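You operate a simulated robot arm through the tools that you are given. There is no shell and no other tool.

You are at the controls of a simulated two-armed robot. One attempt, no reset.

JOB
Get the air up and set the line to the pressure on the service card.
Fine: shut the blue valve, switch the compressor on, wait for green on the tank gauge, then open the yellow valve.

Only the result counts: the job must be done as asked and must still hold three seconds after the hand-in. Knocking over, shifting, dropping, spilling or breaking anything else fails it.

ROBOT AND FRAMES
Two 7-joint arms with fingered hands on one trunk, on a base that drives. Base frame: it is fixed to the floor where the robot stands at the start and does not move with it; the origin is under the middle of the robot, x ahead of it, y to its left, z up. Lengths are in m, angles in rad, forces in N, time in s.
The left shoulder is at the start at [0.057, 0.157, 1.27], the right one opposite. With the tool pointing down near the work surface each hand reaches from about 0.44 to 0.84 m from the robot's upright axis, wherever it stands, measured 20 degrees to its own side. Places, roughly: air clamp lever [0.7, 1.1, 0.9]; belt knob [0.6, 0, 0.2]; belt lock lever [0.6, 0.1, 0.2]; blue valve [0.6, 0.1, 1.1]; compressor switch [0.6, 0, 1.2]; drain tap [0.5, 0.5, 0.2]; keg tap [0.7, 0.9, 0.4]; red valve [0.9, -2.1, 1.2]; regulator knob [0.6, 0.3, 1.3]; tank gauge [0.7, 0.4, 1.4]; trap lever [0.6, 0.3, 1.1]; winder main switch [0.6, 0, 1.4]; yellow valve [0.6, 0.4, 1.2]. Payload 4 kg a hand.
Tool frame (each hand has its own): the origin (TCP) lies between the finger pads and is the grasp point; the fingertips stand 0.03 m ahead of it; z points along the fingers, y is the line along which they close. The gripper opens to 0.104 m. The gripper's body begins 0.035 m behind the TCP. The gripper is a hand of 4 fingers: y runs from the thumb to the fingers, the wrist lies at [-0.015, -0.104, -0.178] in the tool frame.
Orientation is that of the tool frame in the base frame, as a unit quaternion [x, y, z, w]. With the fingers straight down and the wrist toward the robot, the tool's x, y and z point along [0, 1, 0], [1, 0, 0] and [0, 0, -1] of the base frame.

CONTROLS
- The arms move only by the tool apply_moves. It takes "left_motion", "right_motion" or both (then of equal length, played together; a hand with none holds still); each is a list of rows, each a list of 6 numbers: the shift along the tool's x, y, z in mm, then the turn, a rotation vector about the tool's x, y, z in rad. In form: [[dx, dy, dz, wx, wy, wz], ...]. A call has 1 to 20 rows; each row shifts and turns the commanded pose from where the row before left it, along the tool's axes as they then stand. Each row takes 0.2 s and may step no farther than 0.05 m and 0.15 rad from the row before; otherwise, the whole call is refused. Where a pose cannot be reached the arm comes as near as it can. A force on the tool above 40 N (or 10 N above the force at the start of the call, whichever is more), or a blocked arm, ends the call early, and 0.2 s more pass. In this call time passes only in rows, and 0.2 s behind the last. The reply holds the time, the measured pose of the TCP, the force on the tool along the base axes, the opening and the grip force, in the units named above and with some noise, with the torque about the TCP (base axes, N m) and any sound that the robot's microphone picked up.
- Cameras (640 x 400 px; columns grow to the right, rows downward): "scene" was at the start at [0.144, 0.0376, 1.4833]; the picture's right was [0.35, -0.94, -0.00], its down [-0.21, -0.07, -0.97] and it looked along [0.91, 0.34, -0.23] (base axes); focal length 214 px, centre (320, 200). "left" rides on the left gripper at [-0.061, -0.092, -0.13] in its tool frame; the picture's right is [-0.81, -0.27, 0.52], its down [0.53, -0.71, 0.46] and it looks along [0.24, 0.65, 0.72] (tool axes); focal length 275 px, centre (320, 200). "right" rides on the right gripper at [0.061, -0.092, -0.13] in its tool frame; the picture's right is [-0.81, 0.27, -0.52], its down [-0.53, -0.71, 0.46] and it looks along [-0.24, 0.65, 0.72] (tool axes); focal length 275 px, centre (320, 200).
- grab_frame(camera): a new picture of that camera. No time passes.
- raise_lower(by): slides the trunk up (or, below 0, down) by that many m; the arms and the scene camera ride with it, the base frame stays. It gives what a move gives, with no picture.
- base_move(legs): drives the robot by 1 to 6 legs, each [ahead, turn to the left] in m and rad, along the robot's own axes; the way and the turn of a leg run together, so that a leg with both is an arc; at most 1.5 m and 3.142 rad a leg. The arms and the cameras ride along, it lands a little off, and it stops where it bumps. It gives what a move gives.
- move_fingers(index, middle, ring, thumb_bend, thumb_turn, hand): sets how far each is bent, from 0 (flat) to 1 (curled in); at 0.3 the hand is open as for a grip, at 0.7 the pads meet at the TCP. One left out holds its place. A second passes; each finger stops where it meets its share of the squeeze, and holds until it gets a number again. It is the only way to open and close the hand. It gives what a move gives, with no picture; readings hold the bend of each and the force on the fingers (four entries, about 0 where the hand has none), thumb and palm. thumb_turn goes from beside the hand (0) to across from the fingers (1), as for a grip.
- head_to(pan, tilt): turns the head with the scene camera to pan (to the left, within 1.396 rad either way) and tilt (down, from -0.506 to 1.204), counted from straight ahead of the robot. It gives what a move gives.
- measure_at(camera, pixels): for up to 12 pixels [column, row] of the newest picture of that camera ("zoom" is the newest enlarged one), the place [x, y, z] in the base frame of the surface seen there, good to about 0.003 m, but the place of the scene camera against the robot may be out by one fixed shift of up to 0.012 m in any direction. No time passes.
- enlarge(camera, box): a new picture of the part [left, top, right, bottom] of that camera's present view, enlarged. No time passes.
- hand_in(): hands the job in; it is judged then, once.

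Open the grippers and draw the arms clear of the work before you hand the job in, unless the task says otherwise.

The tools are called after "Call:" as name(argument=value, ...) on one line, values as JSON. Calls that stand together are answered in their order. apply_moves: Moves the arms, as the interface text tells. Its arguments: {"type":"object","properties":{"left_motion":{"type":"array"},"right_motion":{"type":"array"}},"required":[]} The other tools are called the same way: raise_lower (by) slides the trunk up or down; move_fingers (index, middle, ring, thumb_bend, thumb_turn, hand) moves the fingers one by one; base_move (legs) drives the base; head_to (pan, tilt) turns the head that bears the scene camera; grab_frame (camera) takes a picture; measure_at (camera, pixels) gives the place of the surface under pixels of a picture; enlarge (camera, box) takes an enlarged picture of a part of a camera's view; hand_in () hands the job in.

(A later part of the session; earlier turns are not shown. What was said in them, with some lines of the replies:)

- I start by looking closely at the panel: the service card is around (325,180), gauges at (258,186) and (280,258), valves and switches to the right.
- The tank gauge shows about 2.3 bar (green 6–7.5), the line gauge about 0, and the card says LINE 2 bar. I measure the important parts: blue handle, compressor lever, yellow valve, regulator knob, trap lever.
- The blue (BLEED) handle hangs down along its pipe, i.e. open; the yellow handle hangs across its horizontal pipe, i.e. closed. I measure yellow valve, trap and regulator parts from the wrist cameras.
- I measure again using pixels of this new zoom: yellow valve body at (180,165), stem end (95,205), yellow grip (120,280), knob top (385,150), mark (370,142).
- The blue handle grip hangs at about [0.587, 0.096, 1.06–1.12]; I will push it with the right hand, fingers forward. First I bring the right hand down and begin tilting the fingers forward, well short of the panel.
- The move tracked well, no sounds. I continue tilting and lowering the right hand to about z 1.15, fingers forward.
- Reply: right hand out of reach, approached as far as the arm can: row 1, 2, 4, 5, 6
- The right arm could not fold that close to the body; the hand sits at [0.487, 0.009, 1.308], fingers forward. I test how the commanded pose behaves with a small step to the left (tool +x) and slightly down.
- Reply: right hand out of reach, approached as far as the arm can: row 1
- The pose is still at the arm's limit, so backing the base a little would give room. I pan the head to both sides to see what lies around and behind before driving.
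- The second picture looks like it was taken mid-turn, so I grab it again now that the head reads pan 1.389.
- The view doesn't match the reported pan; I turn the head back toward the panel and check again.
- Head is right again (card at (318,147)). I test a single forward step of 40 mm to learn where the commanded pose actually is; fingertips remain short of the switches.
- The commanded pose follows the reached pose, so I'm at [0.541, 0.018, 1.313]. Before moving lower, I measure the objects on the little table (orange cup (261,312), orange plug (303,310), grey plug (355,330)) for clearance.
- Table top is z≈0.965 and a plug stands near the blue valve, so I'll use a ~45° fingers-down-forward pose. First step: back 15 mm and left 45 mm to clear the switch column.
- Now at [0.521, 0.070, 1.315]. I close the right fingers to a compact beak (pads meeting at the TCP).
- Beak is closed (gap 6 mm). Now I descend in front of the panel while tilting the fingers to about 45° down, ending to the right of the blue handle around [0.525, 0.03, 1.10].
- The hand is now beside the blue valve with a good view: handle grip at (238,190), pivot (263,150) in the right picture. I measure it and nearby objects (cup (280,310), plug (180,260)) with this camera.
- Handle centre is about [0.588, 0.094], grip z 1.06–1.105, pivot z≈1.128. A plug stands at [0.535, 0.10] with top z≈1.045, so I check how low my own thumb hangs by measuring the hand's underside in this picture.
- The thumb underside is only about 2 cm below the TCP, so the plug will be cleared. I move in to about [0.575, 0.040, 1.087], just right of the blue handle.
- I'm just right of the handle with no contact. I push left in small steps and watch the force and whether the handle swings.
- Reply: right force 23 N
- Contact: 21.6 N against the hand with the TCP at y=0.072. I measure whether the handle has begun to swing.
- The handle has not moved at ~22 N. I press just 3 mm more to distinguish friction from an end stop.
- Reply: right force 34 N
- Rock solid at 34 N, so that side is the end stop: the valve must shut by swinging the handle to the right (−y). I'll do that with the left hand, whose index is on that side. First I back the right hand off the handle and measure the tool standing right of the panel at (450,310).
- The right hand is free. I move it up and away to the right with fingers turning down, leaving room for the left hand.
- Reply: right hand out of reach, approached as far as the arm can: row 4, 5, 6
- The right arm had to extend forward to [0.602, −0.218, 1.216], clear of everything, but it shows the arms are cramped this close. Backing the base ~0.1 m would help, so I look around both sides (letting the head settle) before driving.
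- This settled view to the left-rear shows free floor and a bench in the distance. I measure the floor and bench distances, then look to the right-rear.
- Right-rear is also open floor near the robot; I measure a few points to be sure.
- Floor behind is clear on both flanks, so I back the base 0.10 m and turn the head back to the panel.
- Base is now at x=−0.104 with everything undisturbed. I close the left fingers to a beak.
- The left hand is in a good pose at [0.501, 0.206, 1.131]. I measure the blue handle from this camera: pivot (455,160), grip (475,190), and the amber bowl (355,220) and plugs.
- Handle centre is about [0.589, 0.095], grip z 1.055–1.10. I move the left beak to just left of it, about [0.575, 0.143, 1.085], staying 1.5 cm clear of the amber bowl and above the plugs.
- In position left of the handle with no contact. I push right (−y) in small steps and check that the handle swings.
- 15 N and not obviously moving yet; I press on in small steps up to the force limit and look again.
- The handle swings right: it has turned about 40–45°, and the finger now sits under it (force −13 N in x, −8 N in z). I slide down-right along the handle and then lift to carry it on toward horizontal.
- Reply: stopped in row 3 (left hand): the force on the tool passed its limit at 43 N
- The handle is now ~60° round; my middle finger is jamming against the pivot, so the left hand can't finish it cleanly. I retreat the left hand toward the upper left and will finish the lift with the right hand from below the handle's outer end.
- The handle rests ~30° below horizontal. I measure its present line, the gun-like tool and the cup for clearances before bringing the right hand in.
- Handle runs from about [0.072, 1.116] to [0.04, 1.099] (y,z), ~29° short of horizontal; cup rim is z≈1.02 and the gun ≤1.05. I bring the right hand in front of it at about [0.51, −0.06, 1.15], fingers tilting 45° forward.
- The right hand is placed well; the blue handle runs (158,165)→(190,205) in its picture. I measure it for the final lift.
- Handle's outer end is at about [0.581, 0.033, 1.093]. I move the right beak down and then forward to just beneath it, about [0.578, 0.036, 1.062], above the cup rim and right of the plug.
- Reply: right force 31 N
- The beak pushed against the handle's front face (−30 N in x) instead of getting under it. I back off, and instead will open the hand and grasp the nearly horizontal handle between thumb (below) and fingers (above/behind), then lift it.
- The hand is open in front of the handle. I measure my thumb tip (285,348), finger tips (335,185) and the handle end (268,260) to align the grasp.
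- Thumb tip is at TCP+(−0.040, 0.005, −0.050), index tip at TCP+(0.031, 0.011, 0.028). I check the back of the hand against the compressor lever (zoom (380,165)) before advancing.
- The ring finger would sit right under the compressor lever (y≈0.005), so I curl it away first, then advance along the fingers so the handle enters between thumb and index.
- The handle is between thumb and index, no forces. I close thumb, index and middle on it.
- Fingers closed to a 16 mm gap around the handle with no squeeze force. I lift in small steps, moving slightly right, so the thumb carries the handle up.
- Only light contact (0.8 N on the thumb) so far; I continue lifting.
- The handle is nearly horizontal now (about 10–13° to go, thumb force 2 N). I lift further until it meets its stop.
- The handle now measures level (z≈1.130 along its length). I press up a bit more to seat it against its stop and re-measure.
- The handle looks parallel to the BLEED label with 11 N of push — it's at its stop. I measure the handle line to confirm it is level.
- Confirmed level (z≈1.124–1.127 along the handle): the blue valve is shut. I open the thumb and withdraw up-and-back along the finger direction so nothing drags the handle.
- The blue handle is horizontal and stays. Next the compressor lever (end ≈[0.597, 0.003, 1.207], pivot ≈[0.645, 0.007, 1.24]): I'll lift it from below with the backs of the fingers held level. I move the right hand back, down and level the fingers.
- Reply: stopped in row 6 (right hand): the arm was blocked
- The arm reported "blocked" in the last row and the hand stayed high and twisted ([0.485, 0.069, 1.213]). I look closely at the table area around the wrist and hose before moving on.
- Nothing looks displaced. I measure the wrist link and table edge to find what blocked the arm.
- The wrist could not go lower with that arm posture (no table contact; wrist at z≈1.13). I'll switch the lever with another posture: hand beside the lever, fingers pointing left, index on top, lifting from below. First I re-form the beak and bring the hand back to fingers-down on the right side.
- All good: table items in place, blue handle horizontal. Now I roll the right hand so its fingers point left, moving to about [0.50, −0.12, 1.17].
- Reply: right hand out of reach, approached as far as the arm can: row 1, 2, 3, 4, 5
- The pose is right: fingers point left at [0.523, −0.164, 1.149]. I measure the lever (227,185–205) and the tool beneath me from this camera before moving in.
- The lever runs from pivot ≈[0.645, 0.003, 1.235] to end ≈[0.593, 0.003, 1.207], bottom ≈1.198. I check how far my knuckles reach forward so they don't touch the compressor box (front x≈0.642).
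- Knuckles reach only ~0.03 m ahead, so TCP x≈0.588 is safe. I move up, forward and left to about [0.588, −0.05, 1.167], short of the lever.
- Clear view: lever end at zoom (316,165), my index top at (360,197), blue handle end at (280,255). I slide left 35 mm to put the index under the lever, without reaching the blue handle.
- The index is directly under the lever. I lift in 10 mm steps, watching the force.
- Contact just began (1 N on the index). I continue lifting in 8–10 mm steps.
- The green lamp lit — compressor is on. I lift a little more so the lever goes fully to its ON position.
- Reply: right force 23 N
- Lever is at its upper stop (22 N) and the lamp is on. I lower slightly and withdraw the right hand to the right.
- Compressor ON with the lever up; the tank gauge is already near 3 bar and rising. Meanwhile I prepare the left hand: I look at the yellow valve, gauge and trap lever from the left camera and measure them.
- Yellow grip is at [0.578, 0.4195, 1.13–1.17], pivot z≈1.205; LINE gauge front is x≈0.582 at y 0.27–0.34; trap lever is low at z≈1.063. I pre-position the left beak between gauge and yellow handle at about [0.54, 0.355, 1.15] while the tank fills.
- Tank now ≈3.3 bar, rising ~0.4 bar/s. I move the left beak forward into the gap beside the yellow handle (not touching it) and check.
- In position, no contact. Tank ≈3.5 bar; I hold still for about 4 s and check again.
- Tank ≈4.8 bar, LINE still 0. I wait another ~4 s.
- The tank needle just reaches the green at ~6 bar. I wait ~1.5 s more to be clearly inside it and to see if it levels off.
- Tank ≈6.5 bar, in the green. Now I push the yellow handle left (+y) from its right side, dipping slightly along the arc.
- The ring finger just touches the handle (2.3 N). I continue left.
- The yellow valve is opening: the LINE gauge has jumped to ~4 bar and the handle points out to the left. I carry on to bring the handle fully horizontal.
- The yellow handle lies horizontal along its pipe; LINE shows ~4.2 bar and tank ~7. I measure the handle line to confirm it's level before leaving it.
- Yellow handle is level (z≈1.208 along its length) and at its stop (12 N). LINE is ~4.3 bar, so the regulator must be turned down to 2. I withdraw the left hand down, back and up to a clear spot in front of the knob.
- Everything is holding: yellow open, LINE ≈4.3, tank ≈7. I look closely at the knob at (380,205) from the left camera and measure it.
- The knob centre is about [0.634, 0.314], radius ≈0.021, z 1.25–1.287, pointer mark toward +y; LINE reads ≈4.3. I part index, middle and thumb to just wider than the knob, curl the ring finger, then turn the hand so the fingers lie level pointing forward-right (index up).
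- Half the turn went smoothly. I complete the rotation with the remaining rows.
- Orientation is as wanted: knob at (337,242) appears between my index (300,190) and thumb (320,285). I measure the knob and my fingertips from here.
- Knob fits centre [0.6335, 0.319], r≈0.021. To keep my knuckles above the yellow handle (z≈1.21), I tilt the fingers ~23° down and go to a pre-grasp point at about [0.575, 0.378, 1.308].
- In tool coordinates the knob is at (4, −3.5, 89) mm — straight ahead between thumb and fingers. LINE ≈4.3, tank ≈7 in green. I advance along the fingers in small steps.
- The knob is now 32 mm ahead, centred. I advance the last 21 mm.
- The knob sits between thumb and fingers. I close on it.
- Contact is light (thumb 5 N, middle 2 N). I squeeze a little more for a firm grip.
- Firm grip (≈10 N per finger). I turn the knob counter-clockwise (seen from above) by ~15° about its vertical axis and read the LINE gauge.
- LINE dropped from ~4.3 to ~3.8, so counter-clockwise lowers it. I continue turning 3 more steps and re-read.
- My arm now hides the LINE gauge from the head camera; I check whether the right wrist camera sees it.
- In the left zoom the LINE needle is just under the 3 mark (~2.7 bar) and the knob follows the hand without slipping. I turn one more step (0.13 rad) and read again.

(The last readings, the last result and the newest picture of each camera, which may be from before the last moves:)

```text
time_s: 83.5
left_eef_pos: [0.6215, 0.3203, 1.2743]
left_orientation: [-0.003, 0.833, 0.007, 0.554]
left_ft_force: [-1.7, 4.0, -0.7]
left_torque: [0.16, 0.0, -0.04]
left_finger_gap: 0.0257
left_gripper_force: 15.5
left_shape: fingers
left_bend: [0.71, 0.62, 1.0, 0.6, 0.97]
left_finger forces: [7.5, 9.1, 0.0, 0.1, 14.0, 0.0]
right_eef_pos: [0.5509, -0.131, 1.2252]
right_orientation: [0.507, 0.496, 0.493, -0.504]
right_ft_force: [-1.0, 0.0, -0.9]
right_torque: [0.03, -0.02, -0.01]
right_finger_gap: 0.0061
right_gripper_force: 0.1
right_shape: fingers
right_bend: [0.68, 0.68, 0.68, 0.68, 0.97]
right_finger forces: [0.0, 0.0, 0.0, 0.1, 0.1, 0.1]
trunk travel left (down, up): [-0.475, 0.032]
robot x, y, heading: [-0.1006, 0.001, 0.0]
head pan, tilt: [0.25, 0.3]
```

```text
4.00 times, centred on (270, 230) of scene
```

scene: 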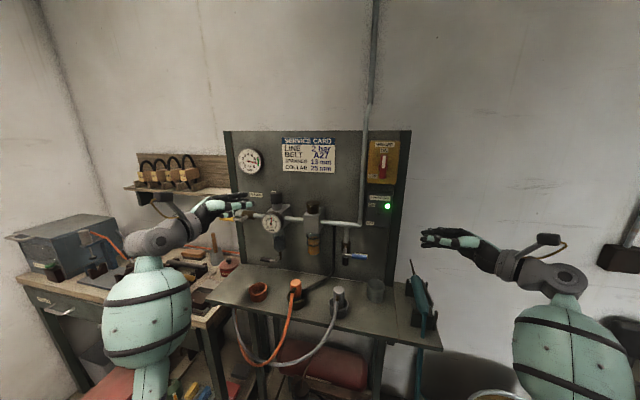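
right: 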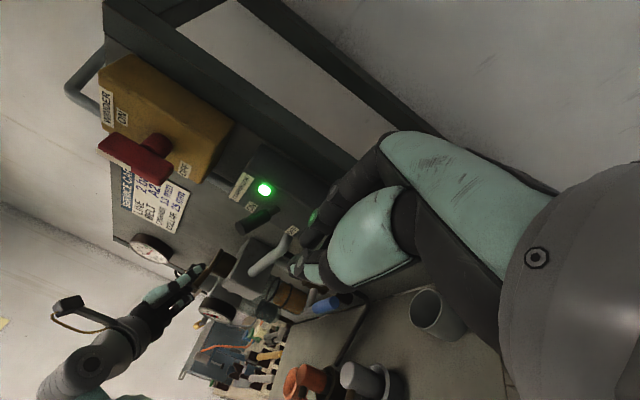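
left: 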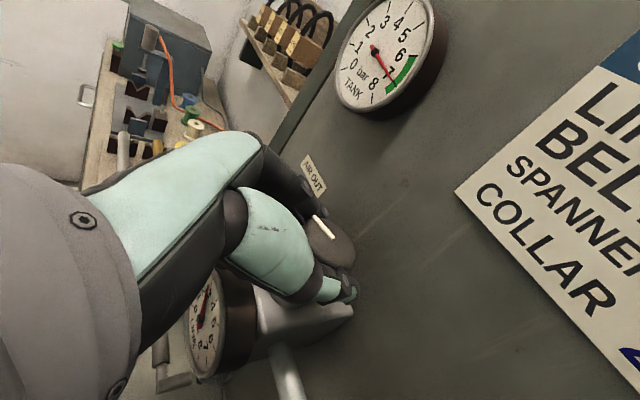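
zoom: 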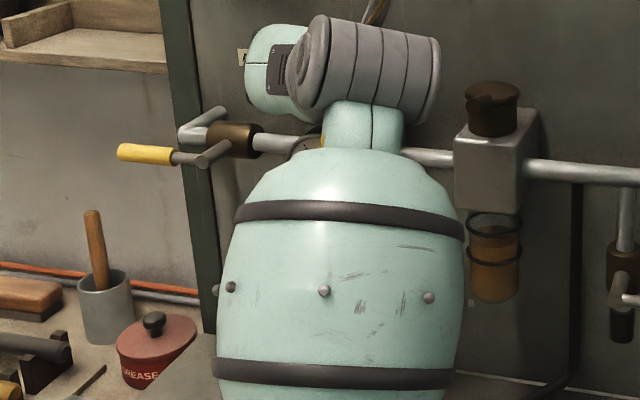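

The needle is now around 2.4–2.5 bar. Sensitivity is ~0.3 bar per 0.13 rad, so I turn another ~0.17 rad, then will release and read it squarely.

Call:
apply_moves(left_motion=[[0, -1.2, 0, -0.12, 0.001, -0.05], [0, -0.4, 0, -0.037, 0, -0.0155]])

Call:
enlarge(camera="left", box=[160, 260, 260, 390])

```text
time_s: 84.1
left_eef_pos: [0.6208, 0.3193, 1.2751]
left_orientation: [-0.072, 0.829, 0.054, 0.551]
left_ft_force: [0.7, 1.8, -0.8]
left_torque: [0.19, 0.02, 0.03]
left_finger_gap: 0.026
left_gripper_force: 15.6
left_shape: fingers
left_bend: [0.71, 0.62, 1.0, 0.6, 0.97]
left_finger forces: [7.5, 8.9, 0.1, 0.0, 15.2, 0.0]
right_eef_pos: [0.5509, -0.1304, 1.2248]
right_orientation: [0.507, 0.497, 0.493, -0.503]
right_ft_force: [-0.2, 0.0, 0.6]
right_torque: [-0.02, -0.02, 0.04]
right_finger_gap: 0.0059
right_gripper_force: 0.0
right_shape: fingers
right_bend: [0.68, 0.68, 0.68, 0.68, 0.97]
right_finger forces: [0.1, 0.1, 0.0, 0.0, 0.0, 0.0]
trunk travel left (down, up): [-0.475, 0.032]
robot x, y, heading: [-0.1012, -0.0012, -0.001]
head pan, tilt: [0.25, 0.3]
```

```text
3.08 times, centred on (210, 325) of left
```

zoom: 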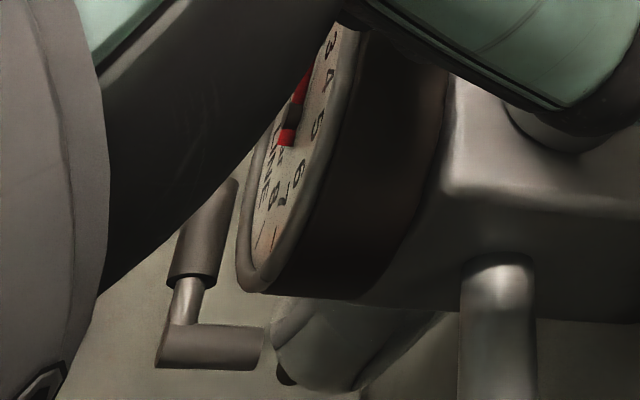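

I open the fingers carefully and back straight out along the finger direction, then read the gauge with the head camera.

Call:
move_fingers(hand="left", index=0.45, middle=0.45, thumb_bend=0.45)

Call:
apply_moves(left_motion=[[0, 0, -20, 0, 0, 0], [0, 0, -30, 0, 0, 0], [0, 0, -30, 0, 0, 0]])

Call:
grab_frame(camera="left")

Call:
enlarge(camera="scene", box=[220, 130, 320, 250])

```text
time_s: 85.1
left_eef_pos: [0.6238, 0.3183, 1.2754]
left_orientation: [-0.072, 0.83, 0.052, 0.55]
left_ft_force: [-0.2, -0.2, -0.8]
left_torque: [0.0, -0.01, 0.0]
left_finger_gap: 0.0646
left_gripper_force: 0.0
left_shape: fingers
left_bend: [0.45, 0.45, 1.0, 0.45, 0.97]
left_finger forces: [0.1, 0.0, 0.0, 0.0, 0.0, 0.0]
right_eef_pos: [0.5512, -0.1317, 1.2245]
right_orientation: [0.507, 0.496, 0.493, -0.504]
right_ft_force: [0.1, -0.6, -0.4]
right_torque: [0.0, 0.03, -0.02]
right_finger_gap: 0.006
right_gripper_force: 0.1
right_shape: fingers
right_bend: [0.68, 0.68, 0.68, 0.68, 0.97]
right_finger forces: [0.0, 0.0, 0.1, 0.1, 0.1, 0.0]
trunk travel left (down, up): [-0.475, 0.032]
robot x, y, heading: [-0.0994, -0.0013, 0.003]
head pan, tilt: [0.25, 0.3]
```

```text
time_s: 85.9
left_eef_pos: [0.5485, 0.3059, 1.3053]
left_orientation: [-0.072, 0.831, 0.052, 0.55]
left_ft_force: [-1.2, 0.5, -0.5]
left_torque: [0.01, 0.0, -0.02]
left_finger_gap: 0.0647
left_gripper_force: 0.2
left_shape: fingers
left_bend: [0.45, 0.45, 1.0, 0.45, 0.97]
left_finger forces: [0.0, 0.0, 0.0, 0.0, 0.0, 0.0]
right_eef_pos: [0.5503, -0.132, 1.2258]
right_orientation: [0.507, 0.496, 0.493, -0.504]
right_ft_force: [0.5, -0.4, -0.1]
right_torque: [0.01, 0.03, 0.0]
right_finger_gap: 0.0062
right_gripper_force: 0.1
right_shape: fingers
right_bend: [0.68, 0.68, 0.68, 0.68, 0.97]
right_finger forces: [0.0, 0.0, 0.1, 0.0, 0.0, 0.1]
trunk travel left (down, up): [-0.475, 0.032]
robot x, y, heading: [-0.1011, -0.0007, 0.001]
head pan, tilt: [0.25, 0.3]
```

```text
taken
```

left: 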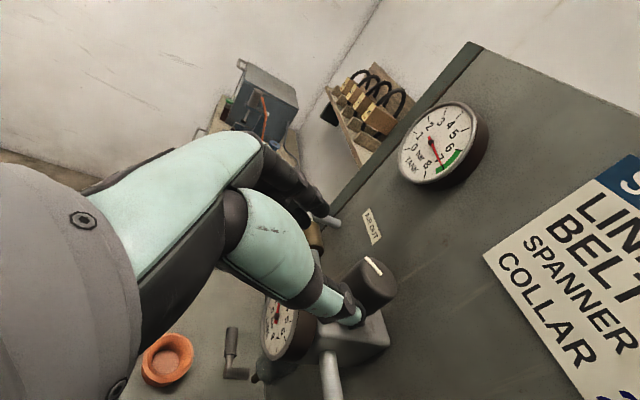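

```text
3.33 times, centred on (270, 190) of scene
```

zoom: 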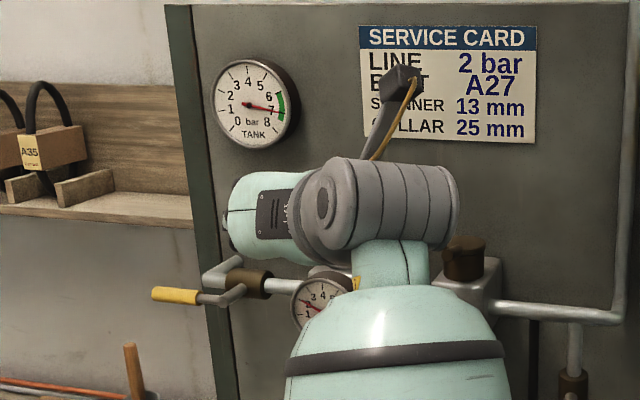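

The needle is partly visible near 2. I shift the left hand left and back so the head camera sees the LINE gauge fully.

Call:
apply_moves(left_motion=[[0.6, 42.9, -13.5, 0, 0, 0], [0.6, 42.9, -13.5, 0, 0, 0], [0.6, 42.9, -13.5, 0, 0, 0]])

Call:
grab_frame(camera="scene")

Call:
enlarge(camera="scene", box=[235, 195, 305, 255])

Call:
grab_frame(camera="left")

```text
time_s: 86.7
left_eef_pos: [0.4911, 0.425, 1.322]
left_orientation: [-0.071, 0.83, 0.052, 0.55]
left_ft_force: [1.0, -0.2, -0.7]
left_torque: [-0.03, 0.02, -0.05]
left_finger_gap: 0.0647
left_gripper_force: 0.0
left_shape: fingers
left_bend: [0.45, 0.45, 1.0, 0.45, 0.97]
left_finger forces: [0.0, 0.0, 0.1, 0.0, 0.0, 0.0]
right_eef_pos: [0.5522, -0.1305, 1.2245]
right_orientation: [0.507, 0.496, 0.493, -0.504]
right_ft_force: [-0.6, -0.1, -0.7]
right_torque: [-0.01, 0.0, 0.02]
right_finger_gap: 0.0061
right_gripper_force: 0.0
right_shape: fingers
right_bend: [0.68, 0.68, 0.68, 0.68, 0.97]
right_finger forces: [0.0, 0.0, 0.0, 0.0, 0.0, 0.1]
trunk travel left (down, up): [-0.475, 0.032]
robot x, y, heading: [-0.1015, -0.0015, -0.005]
head pan, tilt: [0.25, 0.3]
```

```text
taken
```

scene: 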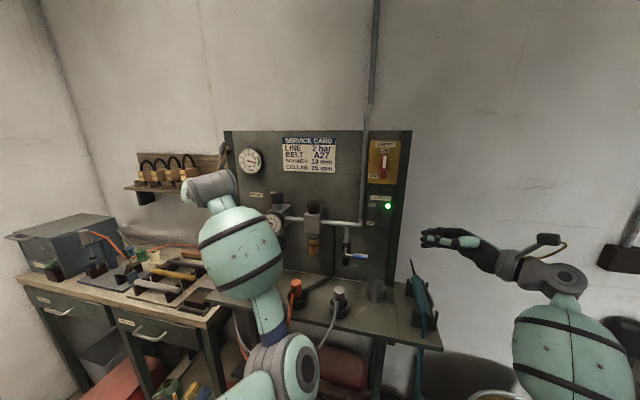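

```text
6.67 times, centred on (270, 225) of scene
```

zoom: 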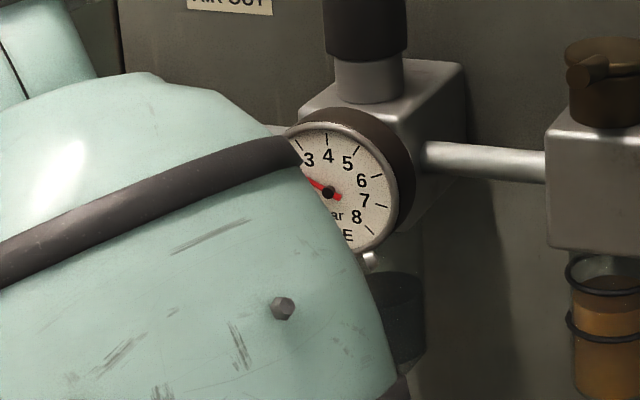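

```text
taken
```

left: 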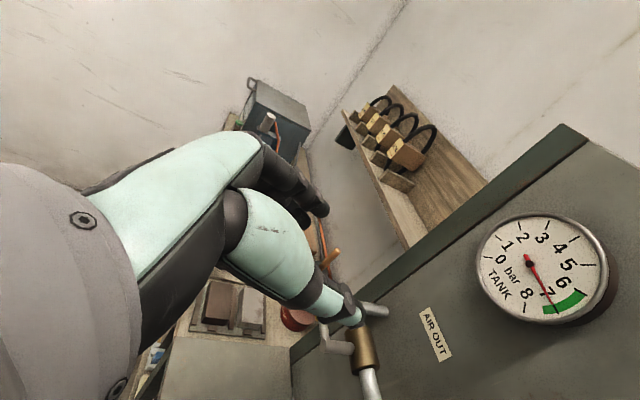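

The needle points at about 2.0 bar (58–60° left of the 4 at top). I move the forearm further left for a full, square view.

Call:
apply_moves(left_motion=[[-3.2, 41.1, -4.4, 0, 0, 0], [-3.2, 41.1, -4.4, 0, 0, 0], [-3.2, 41.1, -4.4, 0, 0, 0]])

Call:
grab_frame(camera="scene")

Call:
enlarge(camera="scene", box=[235, 195, 305, 255])

```text
time_s: 87.5
left_eef_pos: [0.4597, 0.5479, 1.3362]
left_orientation: [-0.072, 0.83, 0.053, 0.55]
left_ft_force: [-0.7, 0.1, -0.5]
left_torque: [0.02, 0.0, -0.04]
left_finger_gap: 0.0647
left_gripper_force: 0.0
left_shape: fingers
left_bend: [0.45, 0.45, 1.0, 0.45, 0.97]
left_finger forces: [0.0, 0.1, 0.1, 0.1, 0.0, 0.1]
right_eef_pos: [0.5517, -0.1313, 1.2253]
right_orientation: [0.506, 0.497, 0.493, -0.504]
right_ft_force: [-0.3, 0.1, 0.0]
right_torque: [0.02, 0.03, -0.01]
right_finger_gap: 0.006
right_gripper_force: 0.0
right_shape: fingers
right_bend: [0.68, 0.68, 0.68, 0.68, 0.97]
right_finger forces: [0.0, 0.1, 0.0, 0.1, 0.0, 0.0]
trunk travel left (down, up): [-0.475, 0.032]
robot x, y, heading: [-0.0997, -0.001, -0.001]
head pan, tilt: [0.25, 0.3]
```

```text
taken
```

scene: 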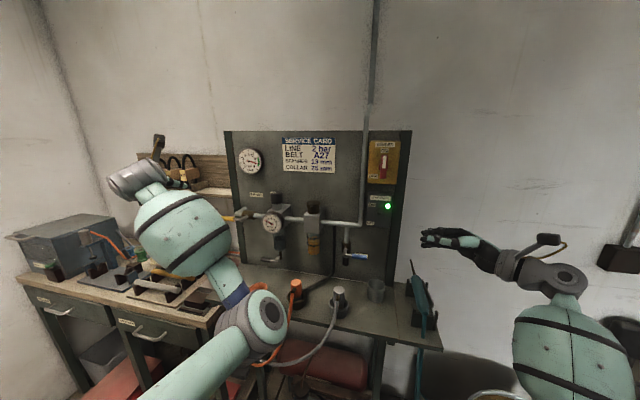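

```text
6.67 times, centred on (270, 225) of scene
```

zoom: 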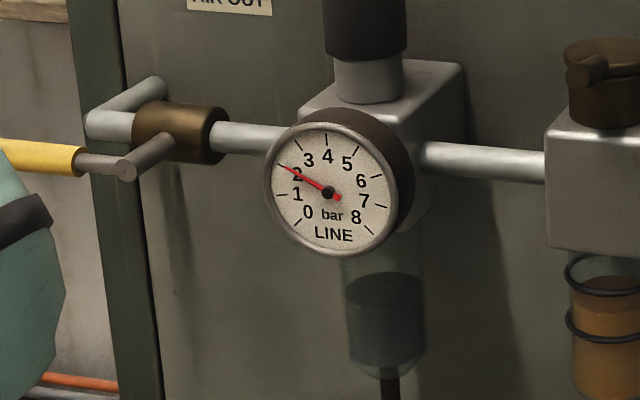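

The needle lies across the "2". I zoom further to compare it with the 2-bar tick precisely.

Call:
enlarge(camera="scene", box=[260, 208, 286, 236])

Call:
enlarge(camera="scene", box=[228, 135, 272, 185])

```text
14.29 times, centred on (273, 222) of scene
```

zoom: 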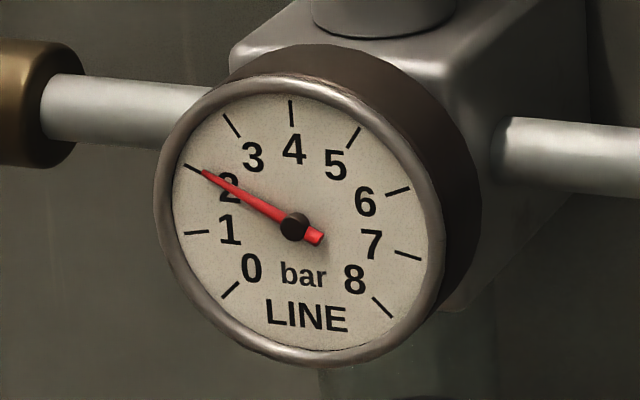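

```text
8.00 times, centred on (250, 160) of scene
```

zoom: 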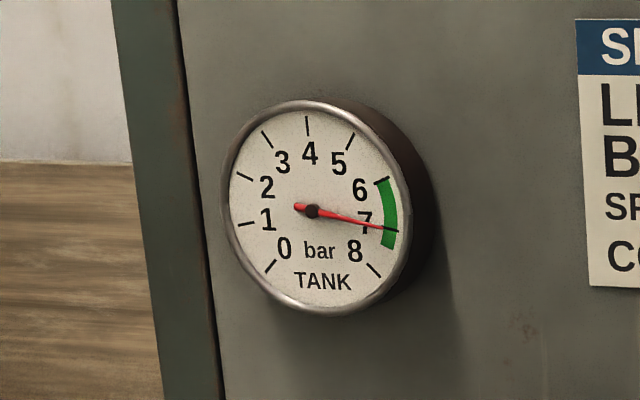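

Fitting the tick ring (270° sweep, 33.75°/bar), the needle reads ≈2.14 bar — slightly high. I wait two seconds to see whether it is still settling.

Call:
apply_moves(left_motion=[[0, 0, 0, 0, 0, 0], [0, 0, 0, 0, 0, 0], [0, 0, 0, 0, 0, 0], [0, 0, 0, 0, 0, 0], [0, 0, 0, 0, 0, 0], [0, 0, 0, 0, 0, 0], [0, 0, 0, 0, 0, 0], [0, 0, 0, 0, 0, 0], [0, 0, 0, 0, 0, 0], [0, 0, 0, 0, 0, 0]])

Call:
enlarge(camera="scene", box=[260, 208, 286, 236])

Call:
enlarge(camera="scene", box=[220, 130, 420, 300])

```text
time_s: 89.7
left_eef_pos: [0.4603, 0.5463, 1.3364]
left_orientation: [-0.072, 0.83, 0.053, 0.551]
left_ft_force: [-0.9, 0.2, -0.9]
left_torque: [-0.03, -0.04, 0.0]
left_finger_gap: 0.0645
left_gripper_force: 0.1
left_shape: fingers
left_bend: [0.45, 0.45, 1.0, 0.45, 0.97]
left_finger forces: [0.0, 0.1, 0.0, 0.1, 0.0, 0.0]
right_eef_pos: [0.5511, -0.1313, 1.224]
right_orientation: [0.507, 0.495, 0.492, -0.505]
right_ft_force: [-0.3, 0.1, 0.6]
right_torque: [-0.02, 0.04, 0.03]
right_finger_gap: 0.0063
right_gripper_force: 0.0
right_shape: fingers
right_bend: [0.68, 0.68, 0.68, 0.68, 0.97]
right_finger forces: [0.1, 0.0, 0.0, 0.0, 0.1, 0.1]
trunk travel left (down, up): [-0.475, 0.032]
robot x, y, heading: [-0.1027, 0.003, 0.0]
head pan, tilt: [0.25, 0.3]
```

```text
14.29 times, centred on (273, 222) of scene
```

zoom: 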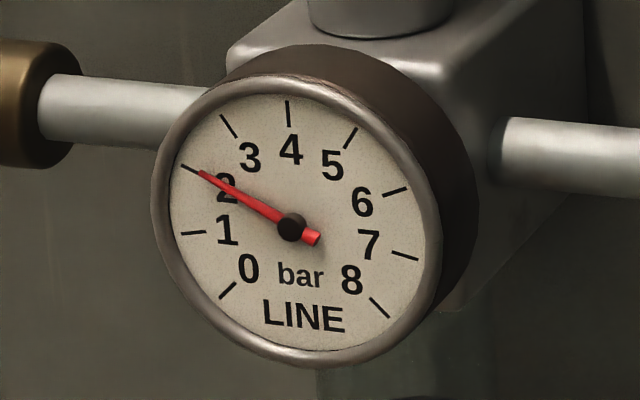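

```text
2.35 times, centred on (320, 215) of scene
```

zoom: 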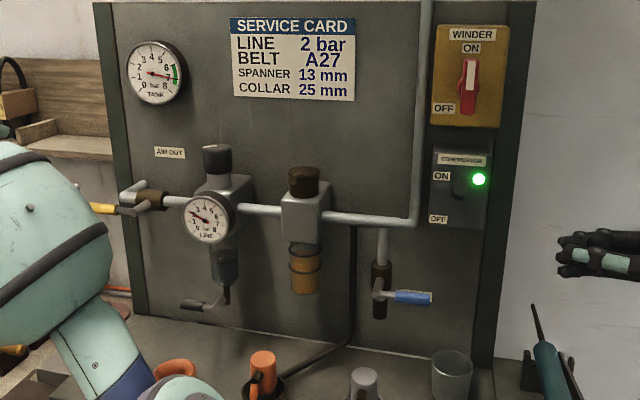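

Stable. I zoom in even further on the needle to refine the reading.

Call:
enlarge(camera="scene", box=[263, 211, 283, 231])

```text
16.00 times, centred on (273, 221) of scene
```

zoom: 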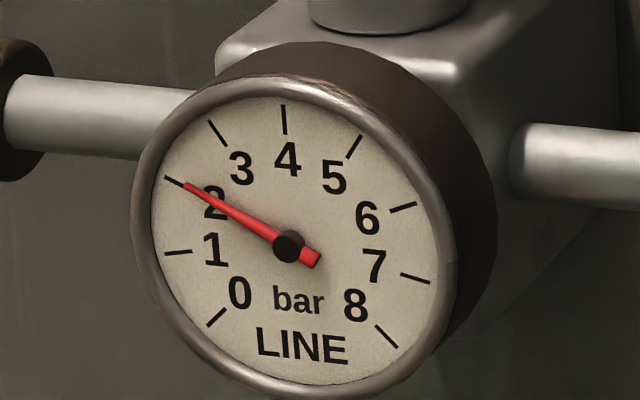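

Refined reading ≈2.12 bar. I'll trim it down slightly. I turn the hand back to the earlier approach yaw (−45°) where the head camera can still see the LINE gauge while I grip.

Call:
apply_moves(left_motion=[[0, 0, 0, 0.1105, -0.0007, 0.0465], [0, 0, 0, 0.1105, -0.0007, 0.0465], [0, 0, 0, 0.1105, -0.0007, 0.0465], [0, 0, 0, 0.1105, -0.0007, 0.0465], [0, 0, 0, 0.1105, -0.0007, 0.0465], [0, 0, 0, 0.1105, -0.0007, 0.0465], [0, 0, 0, 0.1105, -0.0007, 0.0465], [0, 0, 0, 0.1105, -0.0007, 0.0465]])

Call:
grab_frame(camera="scene")

```text
time_s: 91.5
left_eef_pos: [0.4582, 0.5448, 1.3361]
left_orientation: [0.319, 0.77, -0.208, 0.512]
left_ft_force: [-0.3, -0.7, 0.3]
left_torque: [0.0, 0.03, -0.01]
left_finger_gap: 0.0648
left_gripper_force: 0.0
left_shape: fingers
left_bend: [0.45, 0.45, 1.0, 0.45, 0.97]
left_finger forces: [0.0, 0.0, 0.0, 0.0, 0.1, 0.1]
right_eef_pos: [0.5516, -0.1304, 1.2248]
right_orientation: [0.507, 0.497, 0.492, -0.504]
right_ft_force: [0.5, -0.6, 0.2]
right_torque: [-0.02, 0.01, 0.0]
right_finger_gap: 0.006
right_gripper_force: 0.2
right_shape: fingers
right_bend: [0.68, 0.68, 0.68, 0.68, 0.97]
right_finger forces: [0.0, 0.1, 0.0, 0.1, 0.0, 0.0]
trunk travel left (down, up): [-0.475, 0.032]
robot x, y, heading: [-0.1032, 0.0019, -0.002]
head pan, tilt: [0.25, 0.3]
```

```text
taken
```

scene: 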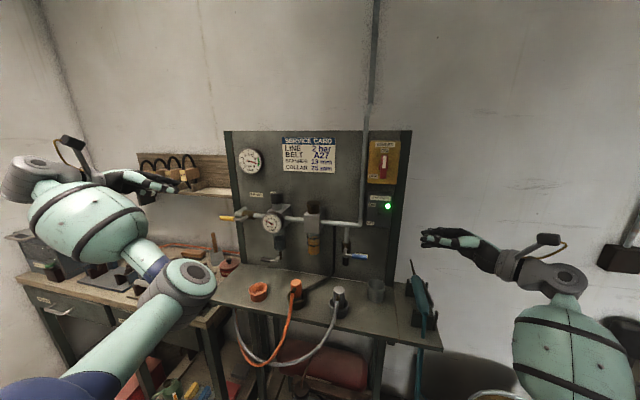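

Orientation restored. I move to the pre-grasp point at about [0.575, 0.378, 1.308].

Call:
apply_moves(left_motion=[[-10.4, -8.3, 39.1, 0, 0, 0], [-10.4, -8.3, 39.1, 0, 0, 0], [-10.4, -8.3, 39.1, 0, 0, 0], [-10.4, -8.3, 39.1, 0, 0, 0], [-10.4, -8.3, 39.1, 0, 0, 0]])

Call:
grab_frame(camera="left")

Call:
enlarge(camera="scene", box=[220, 150, 320, 260])

```text
time_s: 92.7
left_eef_pos: [0.573, 0.3723, 1.3058]
left_orientation: [0.319, 0.771, -0.206, 0.512]
left_ft_force: [-0.1, -0.1, -0.2]
left_torque: [0.01, -0.02, -0.01]
left_finger_gap: 0.0647
left_gripper_force: 0.0
left_shape: fingers
left_bend: [0.45, 0.45, 1.0, 0.45, 0.97]
left_finger forces: [0.0, 0.0, 0.1, 0.0, 0.0, 0.0]
right_eef_pos: [0.5515, -0.1317, 1.2242]
right_orientation: [0.507, 0.496, 0.493, -0.504]
right_ft_force: [0.5, -0.3, -0.3]
right_torque: [0.0, 0.02, -0.01]
right_finger_gap: 0.0059
right_gripper_force: 0.0
right_shape: fingers
right_bend: [0.68, 0.68, 0.68, 0.68, 0.97]
right_finger forces: [0.1, 0.0, 0.0, 0.0, 0.0, 0.0]
trunk travel left (down, up): [-0.475, 0.032]
robot x, y, heading: [-0.0999, -0.0016, 0.001]
head pan, tilt: [0.25, 0.3]
```

```text
taken
```

left: 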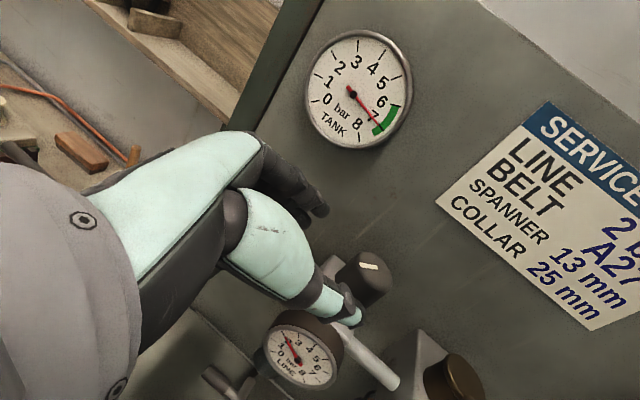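

```text
3.64 times, centred on (270, 205) of scene
```

zoom: 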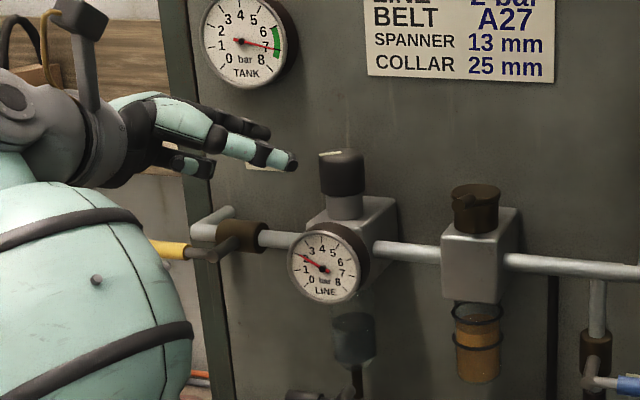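

The knob is at (−1, 4, 87) mm in the tool frame. I advance 77 mm with a small sideways correction.

Call:
apply_moves(left_motion=[[0, 1, 20, 0, 0, 0], [0, 1, 20, 0, 0, 0], [0, 1, 20, 0, 0, 0], [0, 1, 17, 0, 0, 0]])

Call:
grab_frame(camera="left")

```text
time_s: 93.7
left_eef_pos: [0.6251, 0.3274, 1.2731]
left_orientation: [0.319, 0.771, -0.207, 0.511]
left_ft_force: [-0.6, -0.9, 0.2]
left_torque: [-0.01, 0.0, -0.01]
left_finger_gap: 0.0649
left_gripper_force: 0.0
left_shape: fingers
left_bend: [0.45, 0.45, 1.0, 0.45, 0.97]
left_finger forces: [0.1, 0.1, 0.0, 0.0, 0.1, 0.0]
right_eef_pos: [0.5514, -0.1309, 1.2239]
right_orientation: [0.506, 0.496, 0.493, -0.505]
right_ft_force: [0.9, 0.1, 0.6]
right_torque: [-0.01, 0.02, -0.01]
right_finger_gap: 0.0057
right_gripper_force: 0.1
right_shape: fingers
right_bend: [0.68, 0.68, 0.68, 0.68, 0.97]
right_finger forces: [0.0, 0.1, 0.0, 0.0, 0.1, 0.1]
trunk travel left (down, up): [-0.475, 0.032]
robot x, y, heading: [-0.1, -0.0014, 0.0]
head pan, tilt: [0.25, 0.3]
```

```text
taken
```

left: 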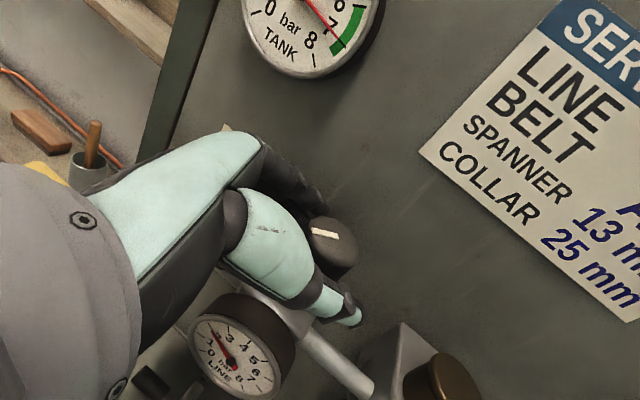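

Positioned as before, no contact. I close in two stages and check that the grip itself doesn't move the needle.

Call:
move_fingers(hand="left", index=0.62, middle=0.62, thumb_bend=0.62)

Call:
move_fingers(hand="left", index=0.72, middle=0.72, thumb_bend=0.7)

Call:
enlarge(camera="scene", box=[263, 211, 283, 231])

```text
time_s: 94.7
left_eef_pos: [0.6257, 0.3284, 1.2735]
left_orientation: [0.32, 0.77, -0.206, 0.512]
left_ft_force: [-1.6, -3.5, -2.4]
left_torque: [0.04, -0.01, -0.02]
left_finger_gap: 0.0307
left_gripper_force: 4.0
left_shape: fingers
left_bend: [0.61, 0.6, 1.0, 0.57, 0.97]
left_finger forces: [0.9, 1.9, 0.0, 0.0, 5.4, 0.0]
right_eef_pos: [0.5517, -0.1315, 1.2258]
right_orientation: [0.506, 0.496, 0.493, -0.504]
right_ft_force: [0.3, -0.6, -0.4]
right_torque: [0.0, -0.02, -0.02]
right_finger_gap: 0.0062
right_gripper_force: 0.0
right_shape: fingers
right_bend: [0.68, 0.68, 0.68, 0.68, 0.97]
right_finger forces: [0.0, 0.0, 0.0, 0.0, 0.0, 0.1]
trunk travel left (down, up): [-0.475, 0.032]
robot x, y, heading: [-0.098, 0.0019, 0.002]
head pan, tilt: [0.25, 0.3]
```

```text
time_s: 95.7
left_eef_pos: [0.6266, 0.3281, 1.2732]
left_orientation: [0.318, 0.771, -0.208, 0.511]
left_ft_force: [6.6, 0.5, -1.5]
left_torque: [0.12, -0.07, 0.08]
left_finger_gap: 0.0279
left_gripper_force: 16.2
left_shape: fingers
left_bend: [0.61, 0.62, 1.0, 0.58, 0.97]
left_finger forces: [9.1, 9.6, 0.1, 0.0, 13.1, 0.1]
right_eef_pos: [0.5526, -0.1315, 1.2236]
right_orientation: [0.506, 0.496, 0.493, -0.505]
right_ft_force: [-0.8, -0.3, -0.2]
right_torque: [0.03, 0.01, 0.0]
right_finger_gap: 0.0058
right_gripper_force: 0.1
right_shape: fingers
right_bend: [0.68, 0.68, 0.68, 0.68, 0.97]
right_finger forces: [0.0, 0.1, 0.1, 0.0, 0.0, 0.0]
trunk travel left (down, up): [-0.475, 0.032]
robot x, y, heading: [-0.1019, 0.0008, 0.004]
head pan, tilt: [0.25, 0.3]
```

```text
16.00 times, centred on (273, 221) of scene
```

zoom: 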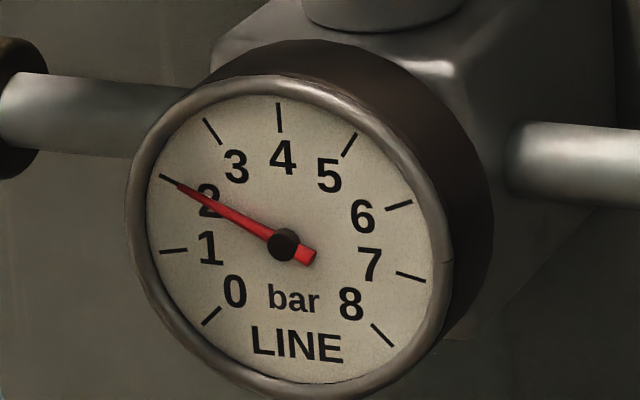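

Gripping didn't change it (still ≈2.1). I turn just 0.05 rad further counter-clockwise and read.

Call:
apply_moves(left_motion=[[0, -0.4, 0, -0.046, 0.0003, -0.0193]])

Call:
enlarge(camera="scene", box=[263, 211, 283, 231])

```text
time_s: 96.1
left_eef_pos: [0.6261, 0.3274, 1.2734]
left_orientation: [0.299, 0.779, -0.194, 0.516]
left_ft_force: [3.3, 1.3, -3.4]
left_torque: [0.14, -0.03, 0.0]
left_finger_gap: 0.0277
left_gripper_force: 15.9
left_shape: fingers
left_bend: [0.61, 0.62, 1.0, 0.58, 0.97]
left_finger forces: [8.2, 9.7, 0.0, 0.1, 14.3, 0.1]
right_eef_pos: [0.5526, -0.1303, 1.2242]
right_orientation: [0.507, 0.496, 0.492, -0.504]
right_ft_force: [-0.2, -0.3, -0.6]
right_torque: [0.01, -0.03, -0.01]
right_finger_gap: 0.006
right_gripper_force: 0.1
right_shape: fingers
right_bend: [0.68, 0.68, 0.68, 0.68, 0.97]
right_finger forces: [0.0, 0.1, 0.0, 0.0, 0.0, 0.1]
trunk travel left (down, up): [-0.475, 0.032]
robot x, y, heading: [-0.105, 0.0016, 0.002]
head pan, tilt: [0.25, 0.3]
```

```text
16.00 times, centred on (273, 221) of scene
```

zoom: 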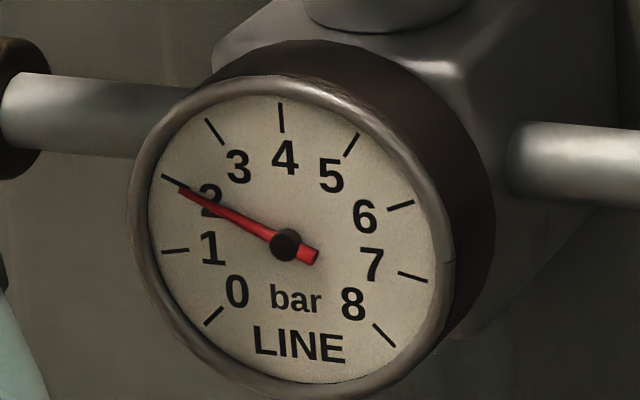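

The needle now reads ≈2.0 bar (−67° vs −67.5° for the 2 tick). I release the knob gently and back out along the finger direction.

Call:
move_fingers(hand="left", index=0.45, middle=0.45, thumb_bend=0.45)

Call:
enlarge(camera="scene", box=[263, 211, 283, 231])

Call:
apply_moves(left_motion=[[0, 0, -20, 0, 0, 0], [0, 0, -30, 0, 0, 0], [0, 0, -40, 0, 0, 0], [0, 0, -40, 0, 0, 0], [-10, 10, -40, 0, 0, 0]])

Call:
enlarge(camera="scene", box=[263, 211, 283, 231])

Call:
grab_frame(camera="scene")

```text
time_s: 97.1
left_eef_pos: [0.6248, 0.3267, 1.2754]
left_orientation: [0.3, 0.779, -0.194, 0.516]
left_ft_force: [-0.4, 0.6, -0.7]
left_torque: [0.0, -0.01, 0.03]
left_finger_gap: 0.0646
left_gripper_force: 0.0
left_shape: fingers
left_bend: [0.45, 0.45, 1.0, 0.45, 0.97]
left_finger forces: [0.1, 0.1, 0.1, 0.0, 0.1, 0.0]
right_eef_pos: [0.5506, -0.131, 1.2258]
right_orientation: [0.507, 0.495, 0.494, -0.504]
right_ft_force: [0.1, -0.2, 0.7]
right_torque: [0.02, -0.02, 0.0]
right_finger_gap: 0.0062
right_gripper_force: 0.1
right_shape: fingers
right_bend: [0.68, 0.68, 0.68, 0.68, 0.97]
right_finger forces: [0.0, 0.0, 0.1, 0.0, 0.1, 0.1]
trunk travel left (down, up): [-0.475, 0.032]
robot x, y, heading: [-0.1012, 0.0007, -0.003]
head pan, tilt: [0.25, 0.3]
```

```text
16.00 times, centred on (273, 221) of scene
```

zoom: 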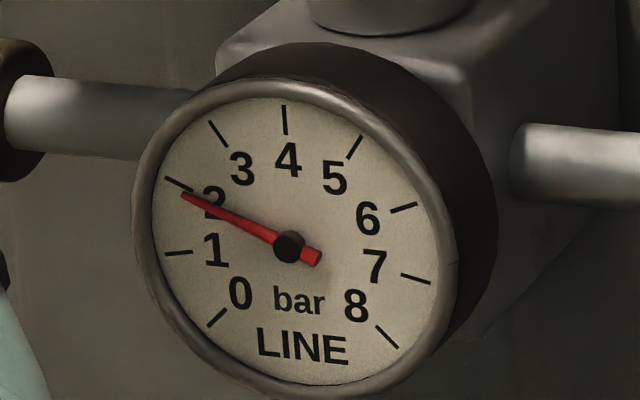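

```text
time_s: 98.3
left_eef_pos: [0.5185, 0.4372, 1.3493]
left_orientation: [0.299, 0.779, -0.194, 0.516]
left_ft_force: [0.1, 0.4, 0.6]
left_torque: [0.01, 0.02, -0.03]
left_finger_gap: 0.0647
left_gripper_force: 0.1
left_shape: fingers
left_bend: [0.45, 0.45, 1.0, 0.45, 0.97]
left_finger forces: [0.1, 0.0, 0.1, 0.0, 0.0, 0.0]
right_eef_pos: [0.5495, -0.1298, 1.2259]
right_orientation: [0.507, 0.496, 0.493, -0.504]
right_ft_force: [0.7, 0.0, -0.8]
right_torque: [-0.03, 0.0, 0.0]
right_finger_gap: 0.0062
right_gripper_force: 0.1
right_shape: fingers
right_bend: [0.68, 0.68, 0.68, 0.68, 0.97]
right_finger forces: [0.0, 0.0, 0.0, 0.0, 0.0, 0.1]
trunk travel left (down, up): [-0.475, 0.032]
robot x, y, heading: [-0.102, -0.0015, -0.002]
head pan, tilt: [0.25, 0.3]
```

```text
16.00 times, centred on (273, 221) of scene
```

zoom: 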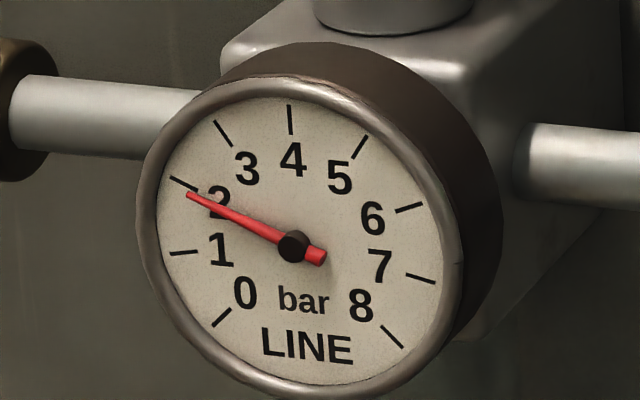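

```text
taken
```

scene: 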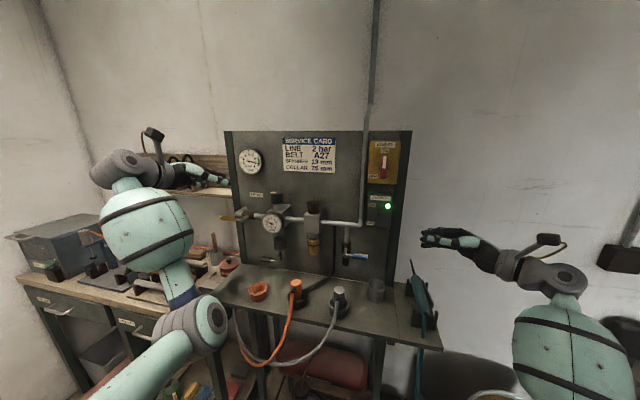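

LINE holds at ≈1.97–2.0 bar after release; blue shut, yellow open, compressor lamp on, tank in green. I draw both hands back from the panel, then open them.

Call:
apply_moves(left_motion=[[11.7, -26.6, -27.5, 0, 0, 0], [8, -18, -18, 0, 0, 0]], right_motion=[[0, -40, 0, 0, 0, 0], [0, -30, 0, 0, 0, 0]])

Call:
move_fingers(hand="right", index=0.3, middle=0.3, ring=0.3, thumb_bend=0.3)

Call:
move_fingers(hand="left", index=0.3, middle=0.3, ring=0.3, thumb_bend=0.3)

Call:
grab_frame(camera="scene")

Call:
enlarge(camera="scene", box=[220, 130, 420, 320])

Call:
enlarge(camera="scene", box=[263, 211, 283, 231])

```text
time_s: 98.9
left_eef_pos: [0.4468, 0.4364, 1.3522]
left_orientation: [0.3, 0.778, -0.194, 0.517]
left_ft_force: [-0.8, -0.6, 0.4]
left_torque: [0.01, -0.02, -0.01]
left_finger_gap: 0.0649
left_gripper_force: 0.0
left_shape: fingers
left_bend: [0.45, 0.45, 1.0, 0.45, 0.97]
left_finger forces: [0.1, 0.0, 0.0, 0.0, 0.0, 0.0]
right_eef_pos: [0.4769, -0.1335, 1.2288]
right_orientation: [0.506, 0.495, 0.494, -0.504]
right_ft_force: [-0.3, 0.0, 0.2]
right_torque: [0.01, 0.01, -0.04]
right_finger_gap: 0.0057
right_gripper_force: 0.0
right_shape: fingers
right_bend: [0.68, 0.68, 0.68, 0.68, 0.97]
right_finger forces: [0.1, 0.0, 0.1, 0.0, 0.1, 0.0]
trunk travel left (down, up): [-0.475, 0.032]
robot x, y, heading: [-0.0993, 0.0029, 0.002]
head pan, tilt: [0.25, 0.3]
```

```text
time_s: 99.9
left_eef_pos: [0.4491, 0.4367, 1.3495]
left_orientation: [0.299, 0.779, -0.193, 0.517]
left_ft_force: [1.7, -0.2, 0.0]
left_torque: [0.0, 0.02, -0.05]
left_finger_gap: 0.0645
left_gripper_force: 0.1
left_shape: fingers
left_bend: [0.45, 0.45, 1.0, 0.45, 0.97]
left_finger forces: [0.0, 0.0, 0.0, 0.0, 0.0, 0.0]
right_eef_pos: [0.4793, -0.1324, 1.2275]
right_orientation: [0.507, 0.496, 0.493, -0.504]
right_ft_force: [-0.4, 0.2, 0.2]
right_torque: [0.0, -0.01, -0.01]
right_finger_gap: 0.1026
right_gripper_force: 0.1
right_shape: fingers
right_bend: [0.3, 0.3, 0.3, 0.3, 0.97]
right_finger forces: [0.0, 0.0, 0.0, 0.1, 0.0, 0.1]
trunk travel left (down, up): [-0.475, 0.032]
robot x, y, heading: [-0.0983, 0.0007, 0.005]
head pan, tilt: [0.25, 0.3]
```

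```text
time_s: 100.9
left_eef_pos: [0.4513, 0.4365, 1.3494]
left_orientation: [0.299, 0.779, -0.194, 0.516]
left_ft_force: [0.7, 0.5, 0.1]
left_torque: [0.0, -0.04, -0.01]
left_finger_gap: 0.1026
left_gripper_force: 0.1
left_shape: fingers
left_bend: [0.3, 0.3, 0.3, 0.3, 0.97]
left_finger forces: [0.1, 0.0, 0.0, 0.0, 0.1, 0.0]
right_eef_pos: [0.4798, -0.1343, 1.2278]
right_orientation: [0.507, 0.496, 0.493, -0.504]
right_ft_force: [0.4, 0.2, 0.8]
right_torque: [0.01, 0.0, 0.02]
right_finger_gap: 0.1026
right_gripper_force: 0.1
right_shape: fingers
right_bend: [0.3, 0.3, 0.3, 0.3, 0.97]
right_finger forces: [0.1, 0.1, 0.0, 0.0, 0.0, 0.0]
trunk travel left (down, up): [-0.475, 0.032]
robot x, y, heading: [-0.1041, 0.0012, -0.001]
head pan, tilt: [0.25, 0.3]
```

```text
taken
```

scene: 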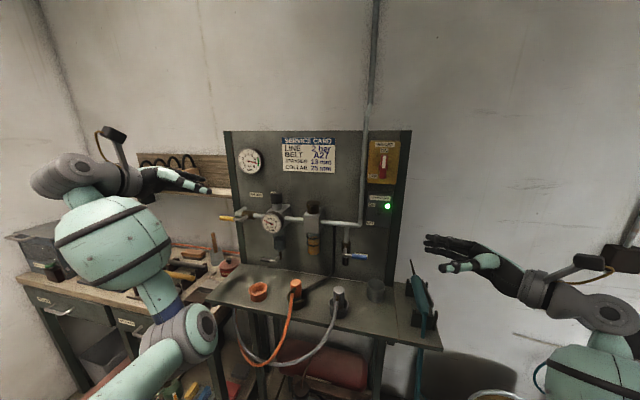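

```text
2.11 times, centred on (320, 225) of scene
```

zoom: 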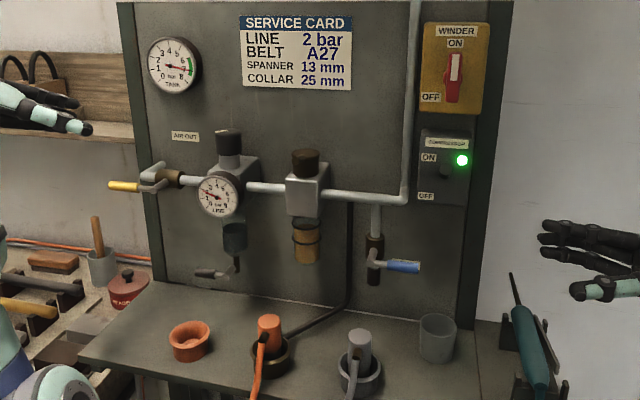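

```text
16.00 times, centred on (273, 221) of scene
```

zoom: 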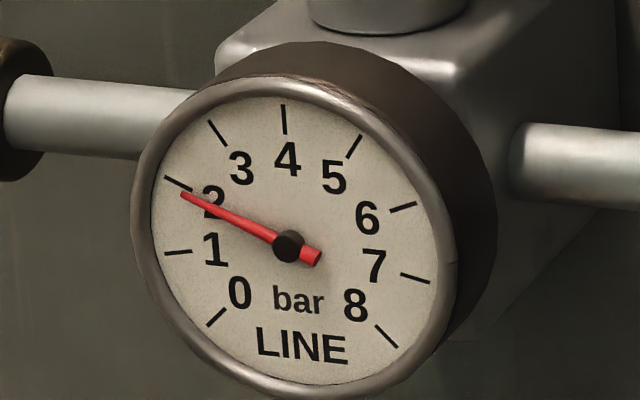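

LINE is steady at ≈2 bar and all table items are in place. One last check of the tank needle against its green band.

Call:
enlarge(camera="scene", box=[228, 135, 272, 185])

Call:
enlarge(camera="scene", box=[340, 180, 410, 275])

```text
8.00 times, centred on (250, 160) of scene
```

zoom: 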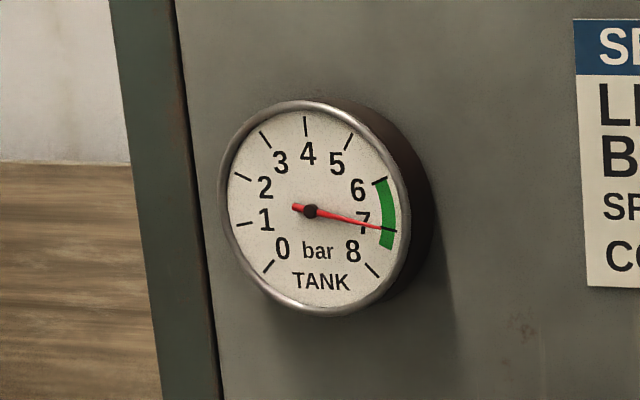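

```text
4.21 times, centred on (375, 228) of scene
```

zoom: 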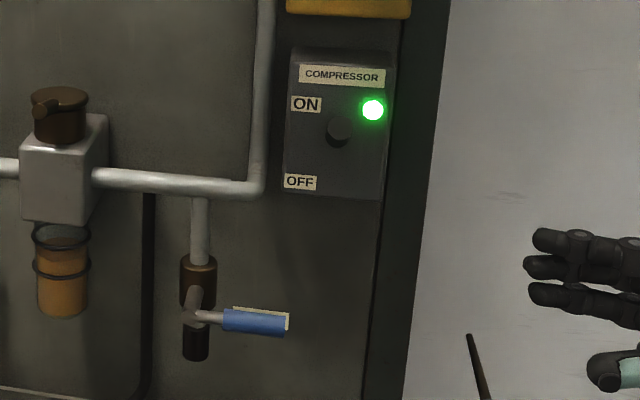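

Tank is steady at ~7 bar in the green, blue valve handle is level (shut), compressor ON, yellow open, LINE at 2 bar, both hands open and clear. I hand the job in.

Call:
hand_in()

```text
The job is handed in.
```

The air is up and the line is holding at about 2 bar, which is what the service card asks for. I've handed the job in; no verdict has come back yet.

| Item | State at hand-in |
|---|---|
| Blue valve | Shut, handle level against its stop |
| Compressor | On, green lamp lit |
| Tank gauge | Steady at about 7 bar, in the green |
| Yellow valve | Open, handle level along the pipe, against its stop |
| Line gauge | About 2 bar by my reading (1.96–1.99), unchanged in the last readings before hand-in |

- **Sequence:** I followed your order and opened the yellow valve once the tank was at about 6.5 bar. The line then rose to about 4.3 bar, so I turned the regulator down to 2 bar.
- **First push on the blue valve:** I first pushed its handle the wrong way, against its end stop, at up to 34 N. It didn't move, and the handle then turned normally the other way.
- **Robot position:** I backed the base up about 0.1 m to give the arms room, so the robot is now that far behind where it started.
- **Surroundings:** nothing else on the bench or table looks moved. Both hands are open and clear of the panel.
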